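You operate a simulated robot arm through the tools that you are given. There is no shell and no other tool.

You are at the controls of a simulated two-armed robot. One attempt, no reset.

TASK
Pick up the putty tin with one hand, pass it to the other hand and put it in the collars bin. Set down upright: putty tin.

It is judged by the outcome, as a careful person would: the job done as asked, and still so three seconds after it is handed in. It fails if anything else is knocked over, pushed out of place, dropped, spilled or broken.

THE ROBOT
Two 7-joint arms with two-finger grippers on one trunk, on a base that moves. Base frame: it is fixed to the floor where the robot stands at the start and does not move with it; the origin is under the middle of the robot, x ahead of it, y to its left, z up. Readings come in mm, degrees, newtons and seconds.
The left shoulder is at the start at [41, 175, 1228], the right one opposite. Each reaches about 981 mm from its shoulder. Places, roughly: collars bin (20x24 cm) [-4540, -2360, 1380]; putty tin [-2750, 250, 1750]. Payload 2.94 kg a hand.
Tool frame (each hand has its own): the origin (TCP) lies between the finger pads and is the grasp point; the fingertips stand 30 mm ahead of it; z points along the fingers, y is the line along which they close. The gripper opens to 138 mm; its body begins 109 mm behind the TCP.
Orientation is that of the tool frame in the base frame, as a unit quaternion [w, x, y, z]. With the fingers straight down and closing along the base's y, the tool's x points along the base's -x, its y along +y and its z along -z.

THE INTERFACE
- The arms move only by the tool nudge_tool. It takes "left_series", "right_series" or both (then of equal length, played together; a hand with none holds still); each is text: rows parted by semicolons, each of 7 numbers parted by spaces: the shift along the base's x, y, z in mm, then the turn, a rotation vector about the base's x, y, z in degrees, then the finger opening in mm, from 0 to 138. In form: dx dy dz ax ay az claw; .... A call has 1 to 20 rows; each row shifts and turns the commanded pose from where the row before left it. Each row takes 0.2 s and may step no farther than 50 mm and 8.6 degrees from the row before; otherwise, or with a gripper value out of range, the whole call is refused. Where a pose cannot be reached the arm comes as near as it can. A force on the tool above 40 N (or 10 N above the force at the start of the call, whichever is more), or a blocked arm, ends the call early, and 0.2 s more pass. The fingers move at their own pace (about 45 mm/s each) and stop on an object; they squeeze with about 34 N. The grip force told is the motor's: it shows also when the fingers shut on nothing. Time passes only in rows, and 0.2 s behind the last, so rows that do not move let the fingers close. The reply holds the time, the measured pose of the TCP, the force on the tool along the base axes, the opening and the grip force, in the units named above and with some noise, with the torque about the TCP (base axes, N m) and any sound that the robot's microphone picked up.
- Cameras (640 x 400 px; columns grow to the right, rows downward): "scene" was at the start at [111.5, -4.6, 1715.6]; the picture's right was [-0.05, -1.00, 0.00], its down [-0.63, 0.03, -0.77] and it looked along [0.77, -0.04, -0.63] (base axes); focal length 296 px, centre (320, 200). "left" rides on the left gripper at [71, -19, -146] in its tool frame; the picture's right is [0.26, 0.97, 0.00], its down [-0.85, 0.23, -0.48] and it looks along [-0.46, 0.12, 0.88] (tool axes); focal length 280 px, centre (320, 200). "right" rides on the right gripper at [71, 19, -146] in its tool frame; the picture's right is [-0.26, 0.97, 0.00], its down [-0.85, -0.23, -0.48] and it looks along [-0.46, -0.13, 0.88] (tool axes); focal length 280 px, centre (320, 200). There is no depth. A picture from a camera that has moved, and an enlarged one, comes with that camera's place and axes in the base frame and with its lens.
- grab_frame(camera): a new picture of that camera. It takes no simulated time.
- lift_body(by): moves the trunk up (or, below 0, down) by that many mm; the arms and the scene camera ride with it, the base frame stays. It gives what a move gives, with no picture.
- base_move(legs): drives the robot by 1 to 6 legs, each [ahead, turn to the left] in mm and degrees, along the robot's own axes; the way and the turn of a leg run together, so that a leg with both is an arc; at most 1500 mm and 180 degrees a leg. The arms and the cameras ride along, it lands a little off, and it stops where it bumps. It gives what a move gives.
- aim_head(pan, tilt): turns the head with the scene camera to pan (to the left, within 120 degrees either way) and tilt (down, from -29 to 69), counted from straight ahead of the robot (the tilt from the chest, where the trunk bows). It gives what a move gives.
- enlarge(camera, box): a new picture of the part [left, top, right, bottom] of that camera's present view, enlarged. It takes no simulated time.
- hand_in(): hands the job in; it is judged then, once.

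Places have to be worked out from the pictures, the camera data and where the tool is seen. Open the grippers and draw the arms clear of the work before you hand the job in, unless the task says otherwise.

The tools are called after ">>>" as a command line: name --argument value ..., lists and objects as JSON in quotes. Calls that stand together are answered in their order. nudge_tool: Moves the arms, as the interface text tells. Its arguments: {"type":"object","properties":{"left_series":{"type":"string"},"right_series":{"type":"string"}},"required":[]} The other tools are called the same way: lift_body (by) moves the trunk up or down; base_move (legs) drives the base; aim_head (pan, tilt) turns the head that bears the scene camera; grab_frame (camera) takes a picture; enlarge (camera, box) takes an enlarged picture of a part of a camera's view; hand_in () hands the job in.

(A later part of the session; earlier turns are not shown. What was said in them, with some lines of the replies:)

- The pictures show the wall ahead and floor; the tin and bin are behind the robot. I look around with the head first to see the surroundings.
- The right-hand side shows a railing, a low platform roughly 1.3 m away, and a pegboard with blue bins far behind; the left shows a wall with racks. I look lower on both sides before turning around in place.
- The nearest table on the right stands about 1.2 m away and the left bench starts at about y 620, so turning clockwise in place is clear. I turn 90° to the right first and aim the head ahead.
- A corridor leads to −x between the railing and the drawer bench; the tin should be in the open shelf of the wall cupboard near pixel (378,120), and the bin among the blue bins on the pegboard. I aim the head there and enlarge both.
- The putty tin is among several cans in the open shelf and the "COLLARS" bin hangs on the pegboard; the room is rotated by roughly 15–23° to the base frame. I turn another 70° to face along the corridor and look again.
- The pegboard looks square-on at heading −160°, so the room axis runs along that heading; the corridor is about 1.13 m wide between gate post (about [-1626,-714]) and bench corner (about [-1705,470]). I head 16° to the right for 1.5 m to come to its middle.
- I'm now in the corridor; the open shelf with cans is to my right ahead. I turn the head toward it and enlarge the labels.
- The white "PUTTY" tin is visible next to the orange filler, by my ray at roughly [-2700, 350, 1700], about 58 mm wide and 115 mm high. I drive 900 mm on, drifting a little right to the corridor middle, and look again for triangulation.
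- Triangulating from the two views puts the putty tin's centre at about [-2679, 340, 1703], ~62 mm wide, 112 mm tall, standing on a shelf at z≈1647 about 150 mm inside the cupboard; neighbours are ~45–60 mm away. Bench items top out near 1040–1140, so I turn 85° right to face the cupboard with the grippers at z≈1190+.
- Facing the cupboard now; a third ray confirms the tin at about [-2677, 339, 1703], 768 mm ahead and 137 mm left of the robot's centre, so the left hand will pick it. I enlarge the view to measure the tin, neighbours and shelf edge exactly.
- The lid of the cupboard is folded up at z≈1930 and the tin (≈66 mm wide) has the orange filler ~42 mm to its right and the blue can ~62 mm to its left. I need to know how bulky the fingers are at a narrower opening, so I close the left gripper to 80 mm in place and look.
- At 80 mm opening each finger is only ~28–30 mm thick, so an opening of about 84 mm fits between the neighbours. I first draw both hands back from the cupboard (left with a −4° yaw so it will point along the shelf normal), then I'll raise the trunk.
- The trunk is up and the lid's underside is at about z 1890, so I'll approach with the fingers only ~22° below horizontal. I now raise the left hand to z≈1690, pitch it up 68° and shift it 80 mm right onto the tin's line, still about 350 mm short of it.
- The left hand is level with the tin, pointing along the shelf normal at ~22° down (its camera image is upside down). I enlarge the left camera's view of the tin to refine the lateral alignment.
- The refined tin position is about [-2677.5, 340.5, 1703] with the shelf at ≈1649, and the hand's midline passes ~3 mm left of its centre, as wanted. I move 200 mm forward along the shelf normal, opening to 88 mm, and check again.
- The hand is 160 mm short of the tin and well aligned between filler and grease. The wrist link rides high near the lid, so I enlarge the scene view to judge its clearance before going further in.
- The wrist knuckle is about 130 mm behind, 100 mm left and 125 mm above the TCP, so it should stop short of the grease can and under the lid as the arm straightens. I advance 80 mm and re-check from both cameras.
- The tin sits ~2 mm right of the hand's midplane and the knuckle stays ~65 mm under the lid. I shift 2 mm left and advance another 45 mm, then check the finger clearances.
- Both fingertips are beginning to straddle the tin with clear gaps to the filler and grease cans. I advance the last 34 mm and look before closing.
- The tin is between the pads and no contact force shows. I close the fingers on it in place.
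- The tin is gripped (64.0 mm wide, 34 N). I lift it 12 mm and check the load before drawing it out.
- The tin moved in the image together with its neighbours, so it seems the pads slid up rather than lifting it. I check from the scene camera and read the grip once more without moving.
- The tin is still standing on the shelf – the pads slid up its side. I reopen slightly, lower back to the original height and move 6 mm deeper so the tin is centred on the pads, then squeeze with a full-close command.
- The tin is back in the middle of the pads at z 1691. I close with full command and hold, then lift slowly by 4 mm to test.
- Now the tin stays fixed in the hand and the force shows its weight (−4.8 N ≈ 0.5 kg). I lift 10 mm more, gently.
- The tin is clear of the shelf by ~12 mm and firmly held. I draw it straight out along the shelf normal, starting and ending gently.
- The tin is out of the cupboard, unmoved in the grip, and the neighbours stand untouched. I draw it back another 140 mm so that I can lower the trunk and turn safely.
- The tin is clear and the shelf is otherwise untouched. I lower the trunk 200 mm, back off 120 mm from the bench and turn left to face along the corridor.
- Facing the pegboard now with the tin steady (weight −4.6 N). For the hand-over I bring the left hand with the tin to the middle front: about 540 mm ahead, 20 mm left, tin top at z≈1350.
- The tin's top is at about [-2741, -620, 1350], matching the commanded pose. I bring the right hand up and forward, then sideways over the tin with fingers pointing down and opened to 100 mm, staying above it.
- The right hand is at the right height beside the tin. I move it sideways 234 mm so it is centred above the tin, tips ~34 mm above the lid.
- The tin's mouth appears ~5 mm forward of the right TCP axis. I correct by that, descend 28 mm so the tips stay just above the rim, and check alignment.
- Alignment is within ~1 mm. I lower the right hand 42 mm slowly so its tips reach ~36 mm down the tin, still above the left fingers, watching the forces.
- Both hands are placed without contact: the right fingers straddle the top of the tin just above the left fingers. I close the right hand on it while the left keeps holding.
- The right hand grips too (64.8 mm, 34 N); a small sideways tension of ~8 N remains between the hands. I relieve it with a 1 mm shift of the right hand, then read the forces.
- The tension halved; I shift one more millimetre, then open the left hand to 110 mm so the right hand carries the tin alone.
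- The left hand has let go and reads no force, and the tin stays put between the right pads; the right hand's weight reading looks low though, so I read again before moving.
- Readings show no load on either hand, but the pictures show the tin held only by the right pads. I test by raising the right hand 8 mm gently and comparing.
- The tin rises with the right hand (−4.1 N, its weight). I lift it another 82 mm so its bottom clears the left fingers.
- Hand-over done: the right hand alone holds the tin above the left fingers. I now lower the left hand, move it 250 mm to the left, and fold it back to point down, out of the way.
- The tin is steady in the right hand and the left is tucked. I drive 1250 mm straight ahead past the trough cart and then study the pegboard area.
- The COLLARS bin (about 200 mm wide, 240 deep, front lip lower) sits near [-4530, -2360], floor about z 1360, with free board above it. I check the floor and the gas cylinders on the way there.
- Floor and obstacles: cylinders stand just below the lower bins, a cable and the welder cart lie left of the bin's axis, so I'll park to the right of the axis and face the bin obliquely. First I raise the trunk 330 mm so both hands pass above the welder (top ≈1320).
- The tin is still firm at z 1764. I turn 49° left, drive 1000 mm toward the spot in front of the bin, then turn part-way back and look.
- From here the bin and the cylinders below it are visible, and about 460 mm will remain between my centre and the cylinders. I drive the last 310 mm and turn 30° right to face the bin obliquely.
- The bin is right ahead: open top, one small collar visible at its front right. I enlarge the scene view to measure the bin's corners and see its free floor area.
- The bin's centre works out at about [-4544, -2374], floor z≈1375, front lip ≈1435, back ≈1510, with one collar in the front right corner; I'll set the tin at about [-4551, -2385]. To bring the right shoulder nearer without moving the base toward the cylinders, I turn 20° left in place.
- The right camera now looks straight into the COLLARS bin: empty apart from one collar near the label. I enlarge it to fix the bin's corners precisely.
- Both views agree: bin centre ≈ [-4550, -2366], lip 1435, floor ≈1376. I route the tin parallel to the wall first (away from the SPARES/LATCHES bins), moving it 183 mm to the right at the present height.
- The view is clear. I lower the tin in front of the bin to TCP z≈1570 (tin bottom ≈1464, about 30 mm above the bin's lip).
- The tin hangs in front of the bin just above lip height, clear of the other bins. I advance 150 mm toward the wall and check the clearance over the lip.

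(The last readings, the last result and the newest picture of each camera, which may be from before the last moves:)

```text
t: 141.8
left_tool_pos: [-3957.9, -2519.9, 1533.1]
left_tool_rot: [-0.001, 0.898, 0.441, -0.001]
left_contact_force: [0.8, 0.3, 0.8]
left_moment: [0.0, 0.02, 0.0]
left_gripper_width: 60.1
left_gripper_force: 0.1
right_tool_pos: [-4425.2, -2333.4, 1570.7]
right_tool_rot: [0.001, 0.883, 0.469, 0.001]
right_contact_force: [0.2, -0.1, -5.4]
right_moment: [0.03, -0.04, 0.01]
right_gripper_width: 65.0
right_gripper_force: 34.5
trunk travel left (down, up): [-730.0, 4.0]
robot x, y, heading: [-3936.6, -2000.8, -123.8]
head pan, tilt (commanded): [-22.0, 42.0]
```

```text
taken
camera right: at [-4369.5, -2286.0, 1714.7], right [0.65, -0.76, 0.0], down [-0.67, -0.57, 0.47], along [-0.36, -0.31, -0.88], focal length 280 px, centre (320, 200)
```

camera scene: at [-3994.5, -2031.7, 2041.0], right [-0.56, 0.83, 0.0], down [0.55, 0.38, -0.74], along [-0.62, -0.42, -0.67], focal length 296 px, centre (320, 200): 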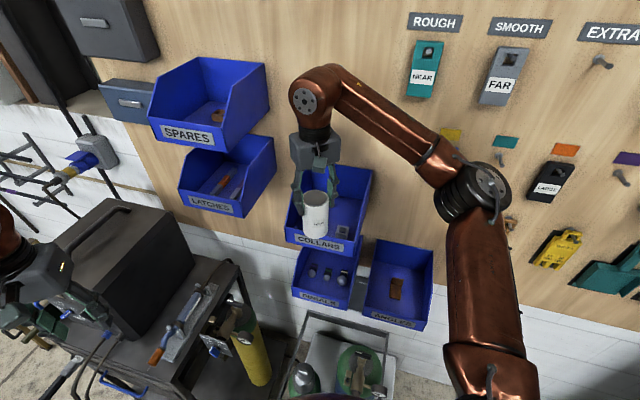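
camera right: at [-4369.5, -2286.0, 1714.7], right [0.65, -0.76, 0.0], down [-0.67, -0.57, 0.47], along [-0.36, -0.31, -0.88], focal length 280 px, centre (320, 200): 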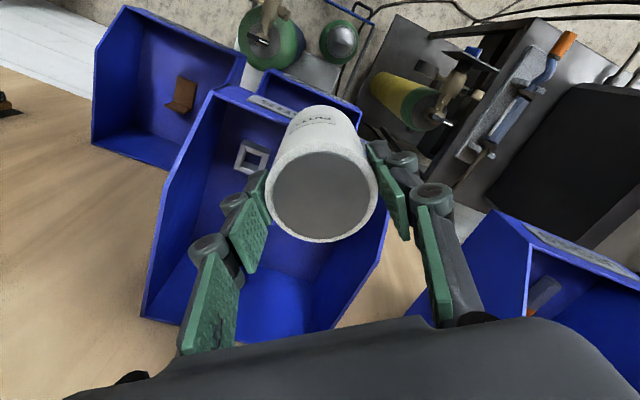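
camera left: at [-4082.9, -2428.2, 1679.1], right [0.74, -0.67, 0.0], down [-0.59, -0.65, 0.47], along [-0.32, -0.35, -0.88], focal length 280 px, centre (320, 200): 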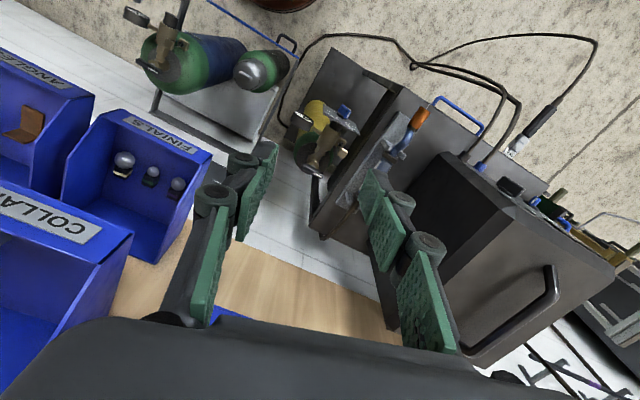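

The tin is passing over the lip with room to spare on both sides. I advance the remaining 139 mm to sit above the bin's floor.

>>> nudge_tool --right_series "-9.5 -3.1 0 0 0 0 0; -19 -6.2 0 0 0 0 0; -23.8 -7.7 0 0 0 0 0; -23.8 -7.7 0 0 0 0 0; -23.8 -7.7 0 0 0 0 0; -19 -6.2 0 0 0 0 0; -8.6 -2.8 0 0 0 0 0; -4.8 -1.5 0 0 0 0 0; 0 0 0 0 0 0 0"

>>> grab_frame --camera "scene"

>>> grab_frame --camera "right"

>>> enlarge --camera "scene" --box '[260, 90, 420, 290]'

```text
t: 143.8
left_tool_pos: [-3958.2, -2519.8, 1533.9]
left_tool_rot: [-0.002, 0.898, 0.441, 0.001]
left_contact_force: [-0.7, -1.0, -0.1]
left_moment: [-0.01, -0.01, 0.0]
left_gripper_width: 60.0
left_gripper_force: 0.0
right_tool_pos: [-4556.8, -2377.5, 1569.6]
right_tool_rot: [0.0, 0.883, 0.469, 0.001]
right_contact_force: [-0.4, 0.2, -4.5]
right_moment: [0.02, -0.01, 0.0]
right_gripper_width: 65.1
right_gripper_force: 33.8
trunk travel left (down, up): [-730.0, 4.0]
robot x, y, heading: [-3936.3, -2000.8, -123.8]
head pan, tilt (commanded): [-22.0, 42.0]
```

```text
taken
camera scene: at [-3994.7, -2031.7, 2041.0], right [-0.56, 0.83, 0.0], down [0.55, 0.38, -0.74], along [-0.62, -0.42, -0.67], focal length 296 px, centre (320, 200)
```

scene: 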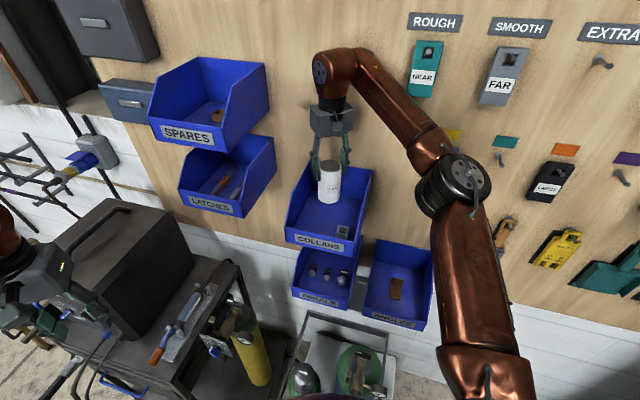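

```text
taken
camera right: at [-4501.8, -2329.0, 1713.9], right [0.65, -0.76, 0.0], down [-0.67, -0.58, 0.47], along [-0.36, -0.31, -0.88], focal length 280 px, centre (320, 200)
```

right: 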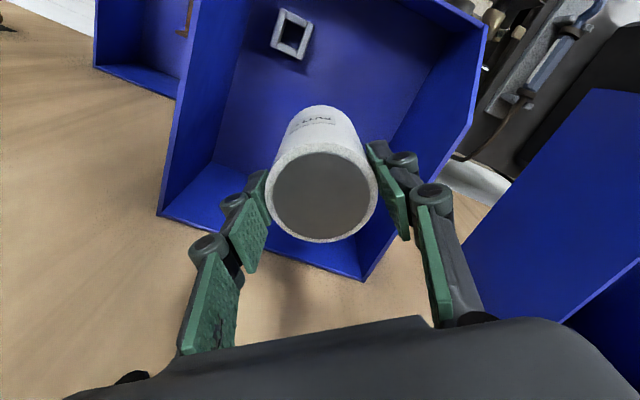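

```text
2.00 times, centred on (340, 190) of scene
camera zoom: at [-3994.7, -2031.7, 2041.0], right [-0.56, 0.83, 0.0], down [0.55, 0.38, -0.74], along [-0.62, -0.42, -0.67], focal length 591 px, centre (280, 220)
```

zoom: 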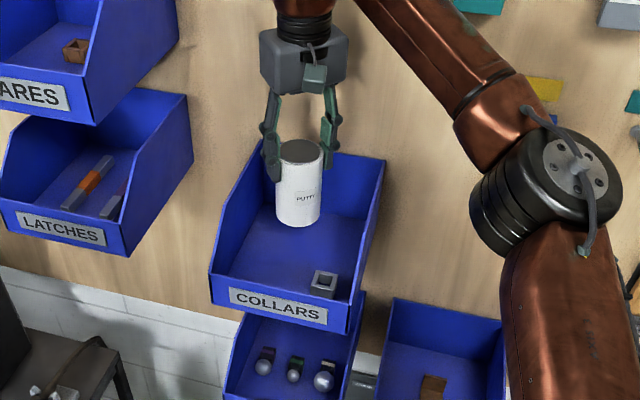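

The tin hangs over the bin's free floor (about 19 mm behind centre, 11 mm left, collar well away). I lower it 72 mm, slowly at the end, to stay just above the floor.

>>> nudge_tool --right_series "0 0 -5 0 0 0 0; 0 0 -10 0 0 0 0; 0 0 -12 0 0 0 0; 0 0 -12 0 0 0 0; 0 0 -12 0 0 0 0; 0 0 -10 0 0 0 0; 0 0 -7 0 0 0 0; 0 0 -4 0 0 0 0; 0 0 0 0 0 0 0"

>>> enlarge --camera "scene" --box '[260, 90, 420, 290]'

>>> grab_frame --camera "right"

```text
t: 145.8
left_tool_pos: [-3957.8, -2519.0, 1533.1]
left_tool_rot: [-0.001, 0.898, 0.44, 0.0]
left_contact_force: [-0.8, 0.2, 0.5]
left_moment: [0.02, 0.01, 0.0]
left_gripper_width: 59.9
left_gripper_force: 0.1
right_tool_pos: [-4556.6, -2376.5, 1497.3]
right_tool_rot: [0.0, 0.883, 0.47, 0.001]
right_contact_force: [-0.2, -0.3, -4.3]
right_moment: [0.01, -0.02, -0.03]
right_gripper_width: 64.8
right_gripper_force: 33.7
trunk travel left (down, up): [-730.0, 4.0]
robot x, y, heading: [-3936.8, -2001.0, -123.9]
head pan, tilt (commanded): [-22.0, 42.0]
```

```text
2.00 times, centred on (340, 190) of scene
camera zoom: at [-3994.7, -2031.7, 2041.0], right [-0.56, 0.83, 0.0], down [0.55, 0.38, -0.74], along [-0.62, -0.42, -0.67], focal length 591 px, centre (280, 220)
```

zoom: 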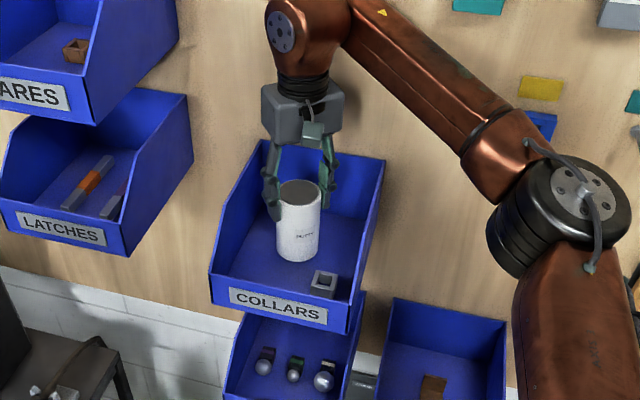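

```text
taken
camera right: at [-4501.7, -2328.6, 1642.0], right [0.65, -0.76, 0.0], down [-0.67, -0.57, 0.47], along [-0.36, -0.31, -0.88], focal length 280 px, centre (320, 200)
```

right: 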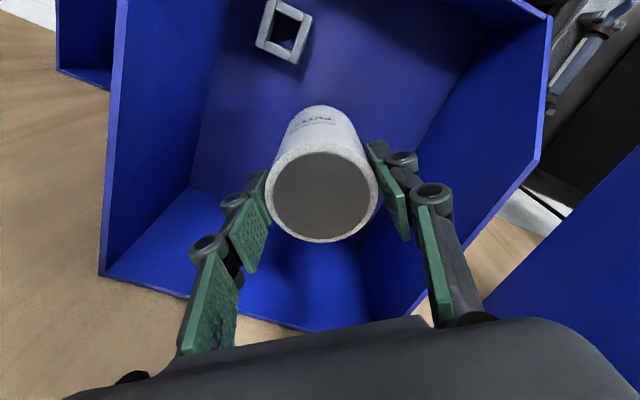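

Still free (−4.3 N). I go on in 2 mm steps, watching for the load to leave the hand.

>>> nudge_tool --right_series "0 0 -2 0 0 0 0; 0 0 -2 0 0 0 0; 0 0 -2 0 0 0 0; 0 0 -2 0 0 0 0; 0 0 0 0 0 0 0"

>>> nudge_tool --right_series "0 0 -1 0 0 0 0; 0 0 -1 0 0 0 0; 0 0 -1 0 0 0 0; 0 0 0 0 0 0 0"

```text
t: 147.0
left_tool_pos: [-3957.3, -2518.0, 1534.5]
left_tool_rot: [0.0, 0.898, 0.441, 0.0]
left_contact_force: [0.3, -0.1, 0.1]
left_moment: [-0.01, -0.03, 0.0]
left_gripper_width: 59.8
left_gripper_force: 0.1
right_tool_pos: [-4557.1, -2375.8, 1492.1]
right_tool_rot: [0.004, 0.883, 0.469, -0.002]
right_contact_force: [-9.7, -4.5, 30.8]
right_moment: [0.01, 0.37, 0.11]
right_gripper_width: 65.6
right_gripper_force: 33.4
trunk travel left (down, up): [-730.0, 4.0]
robot x, y, heading: [-3936.8, -2000.0, -123.9]
head pan, tilt (commanded): [-22.0, 42.0]
```

```text
t: 148.0
left_tool_pos: [-3956.6, -2518.2, 1532.2]
left_tool_rot: [-0.001, 0.898, 0.441, -0.001]
left_contact_force: [1.1, 0.1, 0.8]
left_moment: [-0.03, 0.0, -0.06]
left_gripper_width: 60.1
left_gripper_force: 0.0
right_tool_pos: [-4554.4, -2374.8, 1489.1]
right_tool_rot: [0.001, 0.883, 0.47, -0.001]
right_contact_force: [-8.4, -2.1, 32.1]
right_moment: [-0.07, 0.4, 0.04]
right_gripper_width: 65.0
right_gripper_force: 33.9
trunk travel left (down, up): [-730.0, 4.0]
robot x, y, heading: [-3933.8, -2000.3, -123.7]
head pan, tilt (commanded): [-22.0, 42.0]
```

The floor is reached (about +32 N), so I ease up 3 mm to take the pressure off and look.

>>> nudge_tool --right_series "0 0 1 0 0 0 0; 0 0 1 0 0 0 0; 0 0 1 0 0 0 0; 0 0 0 0 0 0 0"

>>> enlarge --camera "scene" --box '[270, 130, 400, 260]'

>>> grab_frame --camera "right"

```text
t: 149.0
left_tool_pos: [-3956.6, -2518.9, 1534.5]
left_tool_rot: [-0.001, 0.898, 0.44, 0.0]
left_contact_force: [-0.1, -0.6, -0.1]
left_moment: [0.0, -0.02, 0.03]
left_gripper_width: 60.1
left_gripper_force: 0.0
right_tool_pos: [-4555.5, -2374.4, 1488.2]
right_tool_rot: [0.0, 0.883, 0.47, 0.002]
right_contact_force: [-1.8, 1.3, 11.4]
right_moment: [-0.47, 0.22, -0.05]
right_gripper_width: 64.9
right_gripper_force: 34.2
trunk travel left (down, up): [-730.0, 4.0]
robot x, y, heading: [-3940.5, -2000.1, -124.0]
head pan, tilt (commanded): [-22.0, 42.0]
```

```text
3.08 times, centred on (335, 195) of scene
camera zoom: at [-3993.1, -2030.4, 2041.0], right [-0.56, 0.83, 0.0], down [0.55, 0.37, -0.74], along [-0.62, -0.42, -0.67], focal length 910 px, centre (274, 215)
```

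zoom: 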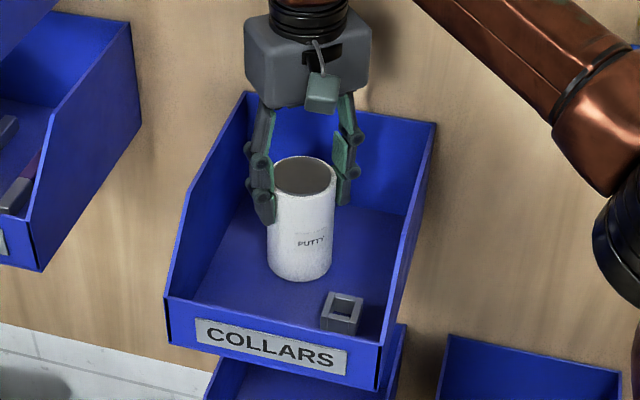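

```text
taken
camera right: at [-4500.1, -2328.1, 1633.8], right [0.65, -0.76, 0.0], down [-0.67, -0.58, 0.47], along [-0.36, -0.31, -0.88], focal length 280 px, centre (320, 200)
```

right: 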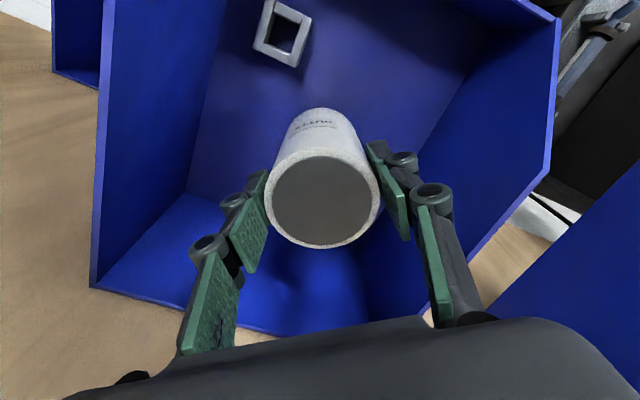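

The tin stands on the bin floor, upright, with ~11 N still pressing. I ease 2 mm more so it just rests before opening.

>>> nudge_tool --right_series "0 0 1 0 0 0 0; 0 0 0.5 0 0 0 0; 0 0 0 0 0 0 0; 0 0 0 0 0 0 0"

```text
t: 150.0
left_tool_pos: [-3957.8, -2519.8, 1533.6]
left_tool_rot: [-0.001, 0.898, 0.441, 0.001]
left_contact_force: [0.6, 0.4, 0.2]
left_moment: [0.01, 0.0, -0.02]
left_gripper_width: 60.1
left_gripper_force: 0.0
right_tool_pos: [-4555.9, -2375.4, 1489.9]
right_tool_rot: [0.0, 0.882, 0.47, 0.001]
right_contact_force: [0.4, 0.0, -4.5]
right_moment: [0.02, -0.04, -0.04]
right_gripper_width: 64.9
right_gripper_force: 33.2
trunk travel left (down, up): [-730.0, 4.0]
robot x, y, heading: [-3937.0, -2000.6, -123.8]
head pan, tilt (commanded): [-22.0, 42.0]
```

The load is back at −4.5 N, so the tin just left the floor; I lower 0.9 mm to rest it, then open the fingers gently to 84 mm.

>>> nudge_tool --right_series "0 0 -0.9 0 0 0 0; 0 0 0 0 0 0 0; 0 0 0 0 0 0 0"

>>> nudge_tool --right_series "0 0 0 0 0 0 62; 0 0 0 0 0 0 66; 0 0 0 0 0 0 70; 0 0 0 0 0 0 76; 0 0 0 0 0 0 82; 0 0 0 0 0 0 84; 0 0 0 0 0 0 84"

>>> grab_frame --camera "right"

>>> enlarge --camera "scene" --box '[270, 130, 400, 260]'

```text
t: 150.8
left_tool_pos: [-3958.7, -2520.5, 1533.8]
left_tool_rot: [-0.001, 0.898, 0.441, 0.0]
left_contact_force: [0.0, -0.6, 0.1]
left_moment: [-0.02, 0.01, 0.0]
left_gripper_width: 60.0
left_gripper_force: 0.1
right_tool_pos: [-4556.3, -2376.7, 1490.2]
right_tool_rot: [0.0, 0.883, 0.469, 0.001]
right_contact_force: [0.2, 0.3, -5.1]
right_moment: [0.01, 0.0, -0.02]
right_gripper_width: 64.8
right_gripper_force: 34.1
trunk travel left (down, up): [-730.0, 4.0]
robot x, y, heading: [-3937.9, -2002.0, -124.3]
head pan, tilt (commanded): [-22.0, 42.0]
```

```text
t: 152.4
left_tool_pos: [-3958.7, -2519.9, 1533.0]
left_tool_rot: [-0.001, 0.898, 0.441, 0.0]
left_contact_force: [0.3, 0.1, -0.9]
left_moment: [-0.01, 0.03, 0.05]
left_gripper_width: 60.0
left_gripper_force: 0.0
right_tool_pos: [-4556.7, -2376.9, 1489.6]
right_tool_rot: [0.0, 0.883, 0.47, 0.001]
right_contact_force: [-0.8, -0.4, -0.3]
right_moment: [0.0, 0.01, 0.0]
right_gripper_width: 84.1
right_gripper_force: 0.1
trunk travel left (down, up): [-730.0, 4.0]
robot x, y, heading: [-3937.8, -2001.5, -124.0]
head pan, tilt (commanded): [-22.0, 42.0]
```

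```text
taken
camera right: at [-4501.3, -2328.8, 1635.1], right [0.65, -0.76, 0.0], down [-0.67, -0.57, 0.47], along [-0.36, -0.31, -0.88], focal length 280 px, centre (320, 200)
```

right: 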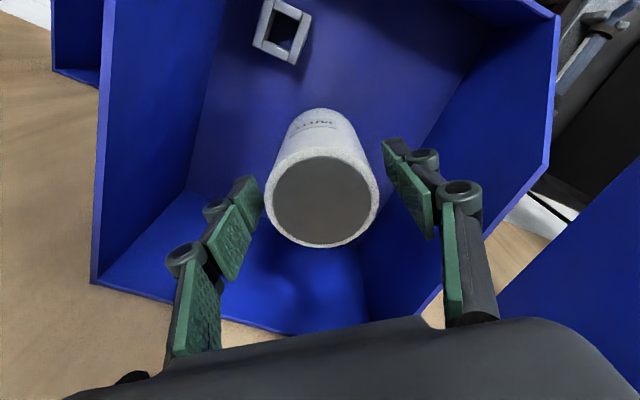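

```text
3.08 times, centred on (335, 195) of scene
camera zoom: at [-3994.1, -2031.3, 2041.0], right [-0.56, 0.83, 0.0], down [0.55, 0.37, -0.74], along [-0.62, -0.42, -0.67], focal length 910 px, centre (274, 215)
```

zoom: 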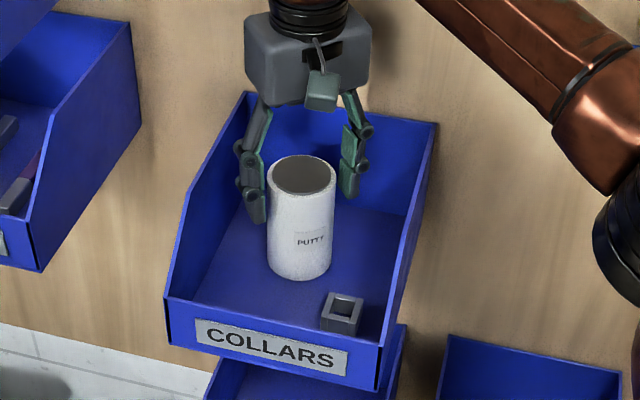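

The tin is released and stands upright in the bin. I lift the right hand straight up 115 mm, clear of the tin and bin walls.

>>> nudge_tool --right_series "0 0 3 0 0 0 84; 0 0 6 0 0 0 84; 0 0 10 0 0 0 84; 0 0 14 0 0 0 84; 0 0 16 0 0 0 84; 0 0 18 0 0 0 84; 0 0 18 0 0 0 84; 0 0 16 0 0 0 84; 0 0 10 0 0 0 84; 0 0 4 0 0 0 84; 0 0 0 0 0 0 84"

>>> grab_frame --camera "right"

>>> grab_frame --camera "scene"

```text
t: 154.8
left_tool_pos: [-3958.5, -2520.2, 1533.1]
left_tool_rot: [-0.001, 0.897, 0.441, 0.0]
left_contact_force: [-0.2, -0.4, -0.6]
left_moment: [-0.01, -0.01, 0.01]
left_gripper_width: 59.6
left_gripper_force: 0.0
right_tool_pos: [-4555.6, -2376.7, 1605.0]
right_tool_rot: [0.0, 0.883, 0.469, 0.0]
right_contact_force: [0.6, 0.6, 0.3]
right_moment: [-0.01, 0.02, 0.02]
right_gripper_width: 84.0
right_gripper_force: 0.1
trunk travel left (down, up): [-730.0, 4.0]
robot x, y, heading: [-3938.8, -2001.2, -123.7]
head pan, tilt (commanded): [-22.0, 42.0]
```

```text
taken
camera right: at [-4501.6, -2328.8, 1750.5], right [0.65, -0.76, 0.0], down [-0.67, -0.57, 0.47], along [-0.36, -0.31, -0.88], focal length 280 px, centre (320, 200)
```

right: 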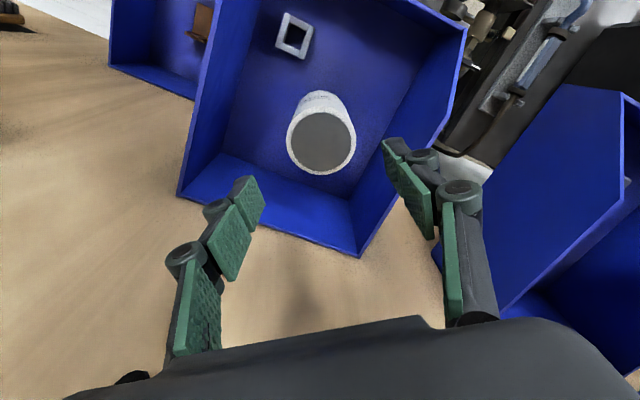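

```text
taken
camera scene: at [-3994.1, -2031.4, 2041.0], right [-0.56, 0.83, 0.0], down [0.55, 0.37, -0.74], along [-0.62, -0.42, -0.67], focal length 296 px, centre (320, 200)
```

scene: 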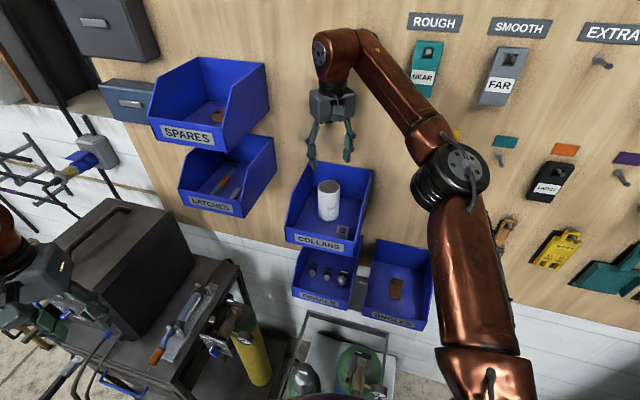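

The tin stands upright beside the collar, nothing disturbed. I draw the right hand back 290 mm away from the wall and open both grippers.

>>> nudge_tool --right_series "17 5.6 0 0 0 0 84; 34.5 11.2 0 0 0 0 84; 34.5 11.2 0 0 0 0 84; 34.5 11.2 0 0 0 0 84; 34.5 11.2 0 0 0 0 84; 34.5 11.2 0 0 0 0 84; 34.5 11.2 0 0 0 0 100; 34.5 11.2 0 0 0 0 120; 17 5.6 0 0 0 0 138; 0 0 0 0 0 0 138; 0 0 0 0 0 0 138" --left_series "0 0 0 0 0 0 60; 0 0 0 0 0 0 60; 0 0 0 0 0 0 60; 0 0 0 0 0 0 60; 0 0 0 0 0 0 80; 0 0 0 0 0 0 100; 0 0 0 0 0 0 120; 0 0 0 0 0 0 138; 0 0 0 0 0 0 138; 0 0 0 0 0 0 138; 0 0 0 0 0 0 138"

>>> grab_frame --camera "scene"

>>> enlarge --camera "scene" --box '[150, 40, 450, 340]'

>>> grab_frame --camera "right"

```text
t: 157.2
left_tool_pos: [-3957.3, -2521.4, 1533.5]
left_tool_rot: [-0.001, 0.898, 0.441, 0.0]
left_contact_force: [0.0, -0.7, -0.2]
left_moment: [0.01, 0.01, 0.0]
left_gripper_width: 137.9
left_gripper_force: 0.0
right_tool_pos: [-4280.4, -2288.1, 1606.3]
right_tool_rot: [0.001, 0.883, 0.469, 0.001]
right_contact_force: [-0.1, 0.7, 0.3]
right_moment: [0.03, 0.0, -0.01]
right_gripper_width: 138.0
right_gripper_force: 0.1
trunk travel left (down, up): [-730.0, 4.0]
robot x, y, heading: [-3936.4, -2005.4, -123.8]
head pan, tilt (commanded): [-22.0, 42.0]
```

```text
taken
camera scene: at [-3993.8, -2031.3, 2041.0], right [-0.56, 0.83, 0.0], down [0.55, 0.37, -0.74], along [-0.62, -0.42, -0.67], focal length 296 px, centre (320, 200)
```

scene: 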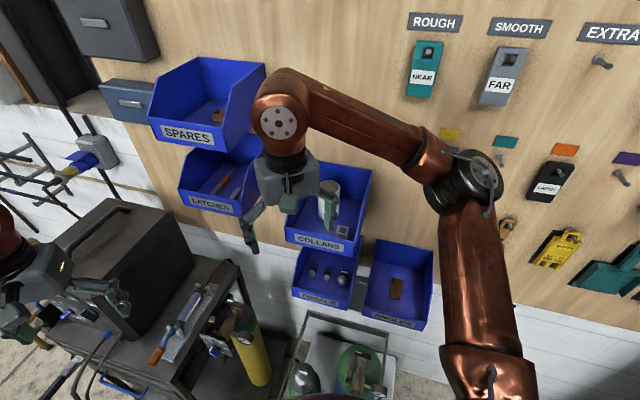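

```text
1.33 times, centred on (300, 190) of scene
camera zoom: at [-3993.8, -2031.3, 2041.0], right [-0.56, 0.83, 0.0], down [0.55, 0.37, -0.74], along [-0.62, -0.42, -0.67], focal length 394 px, centre (347, 213)
```

zoom: 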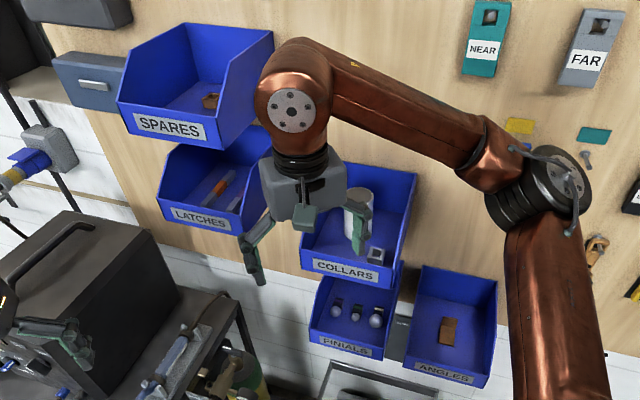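

```text
taken
camera right: at [-4226.3, -2239.9, 1750.7], right [0.65, -0.76, 0.0], down [-0.67, -0.57, 0.47], along [-0.36, -0.31, -0.88], focal length 280 px, centre (320, 200)
```

right: 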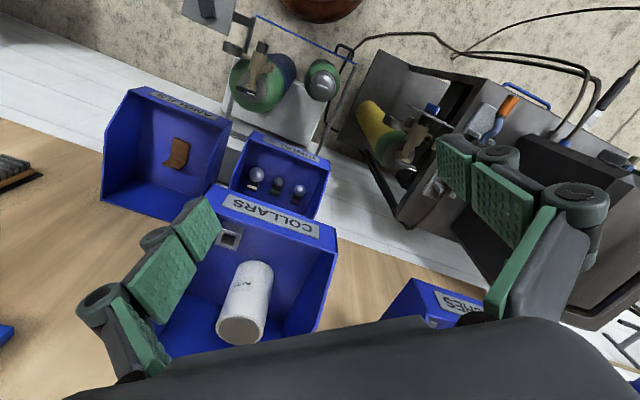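

The tin stands upright in the COLLARS bin, both grippers are open and clear of it, and all neighbouring items look undisturbed. I hand the job in.

>>> hand_in

```text
The job is handed in.
```

The putty tin is standing upright in the COLLARS bin, next to the one collar already in there. The left hand took it off the shelf, passed it to the right hand in mid-air, and the right hand set it down.

- **Pick-up:** The first lift didn't hold. The fingers slid about 12 mm up the tin, which stayed standing on the shelf. I lowered, re-gripped, and it lifted cleanly. In the last views I took of the shelf, the cans next to it were still in place.
- **Set-down:** The tin touched the bin floor sooner than I expected and briefly pressed on it with about 32 N. I eased off before letting go. The bin and tin looked undisturbed in the pictures afterwards.

Nothing was knocked over or dropped that I could see. Both grippers are open and clear of the bin, and the job is handed in. I haven't been told the verdict.
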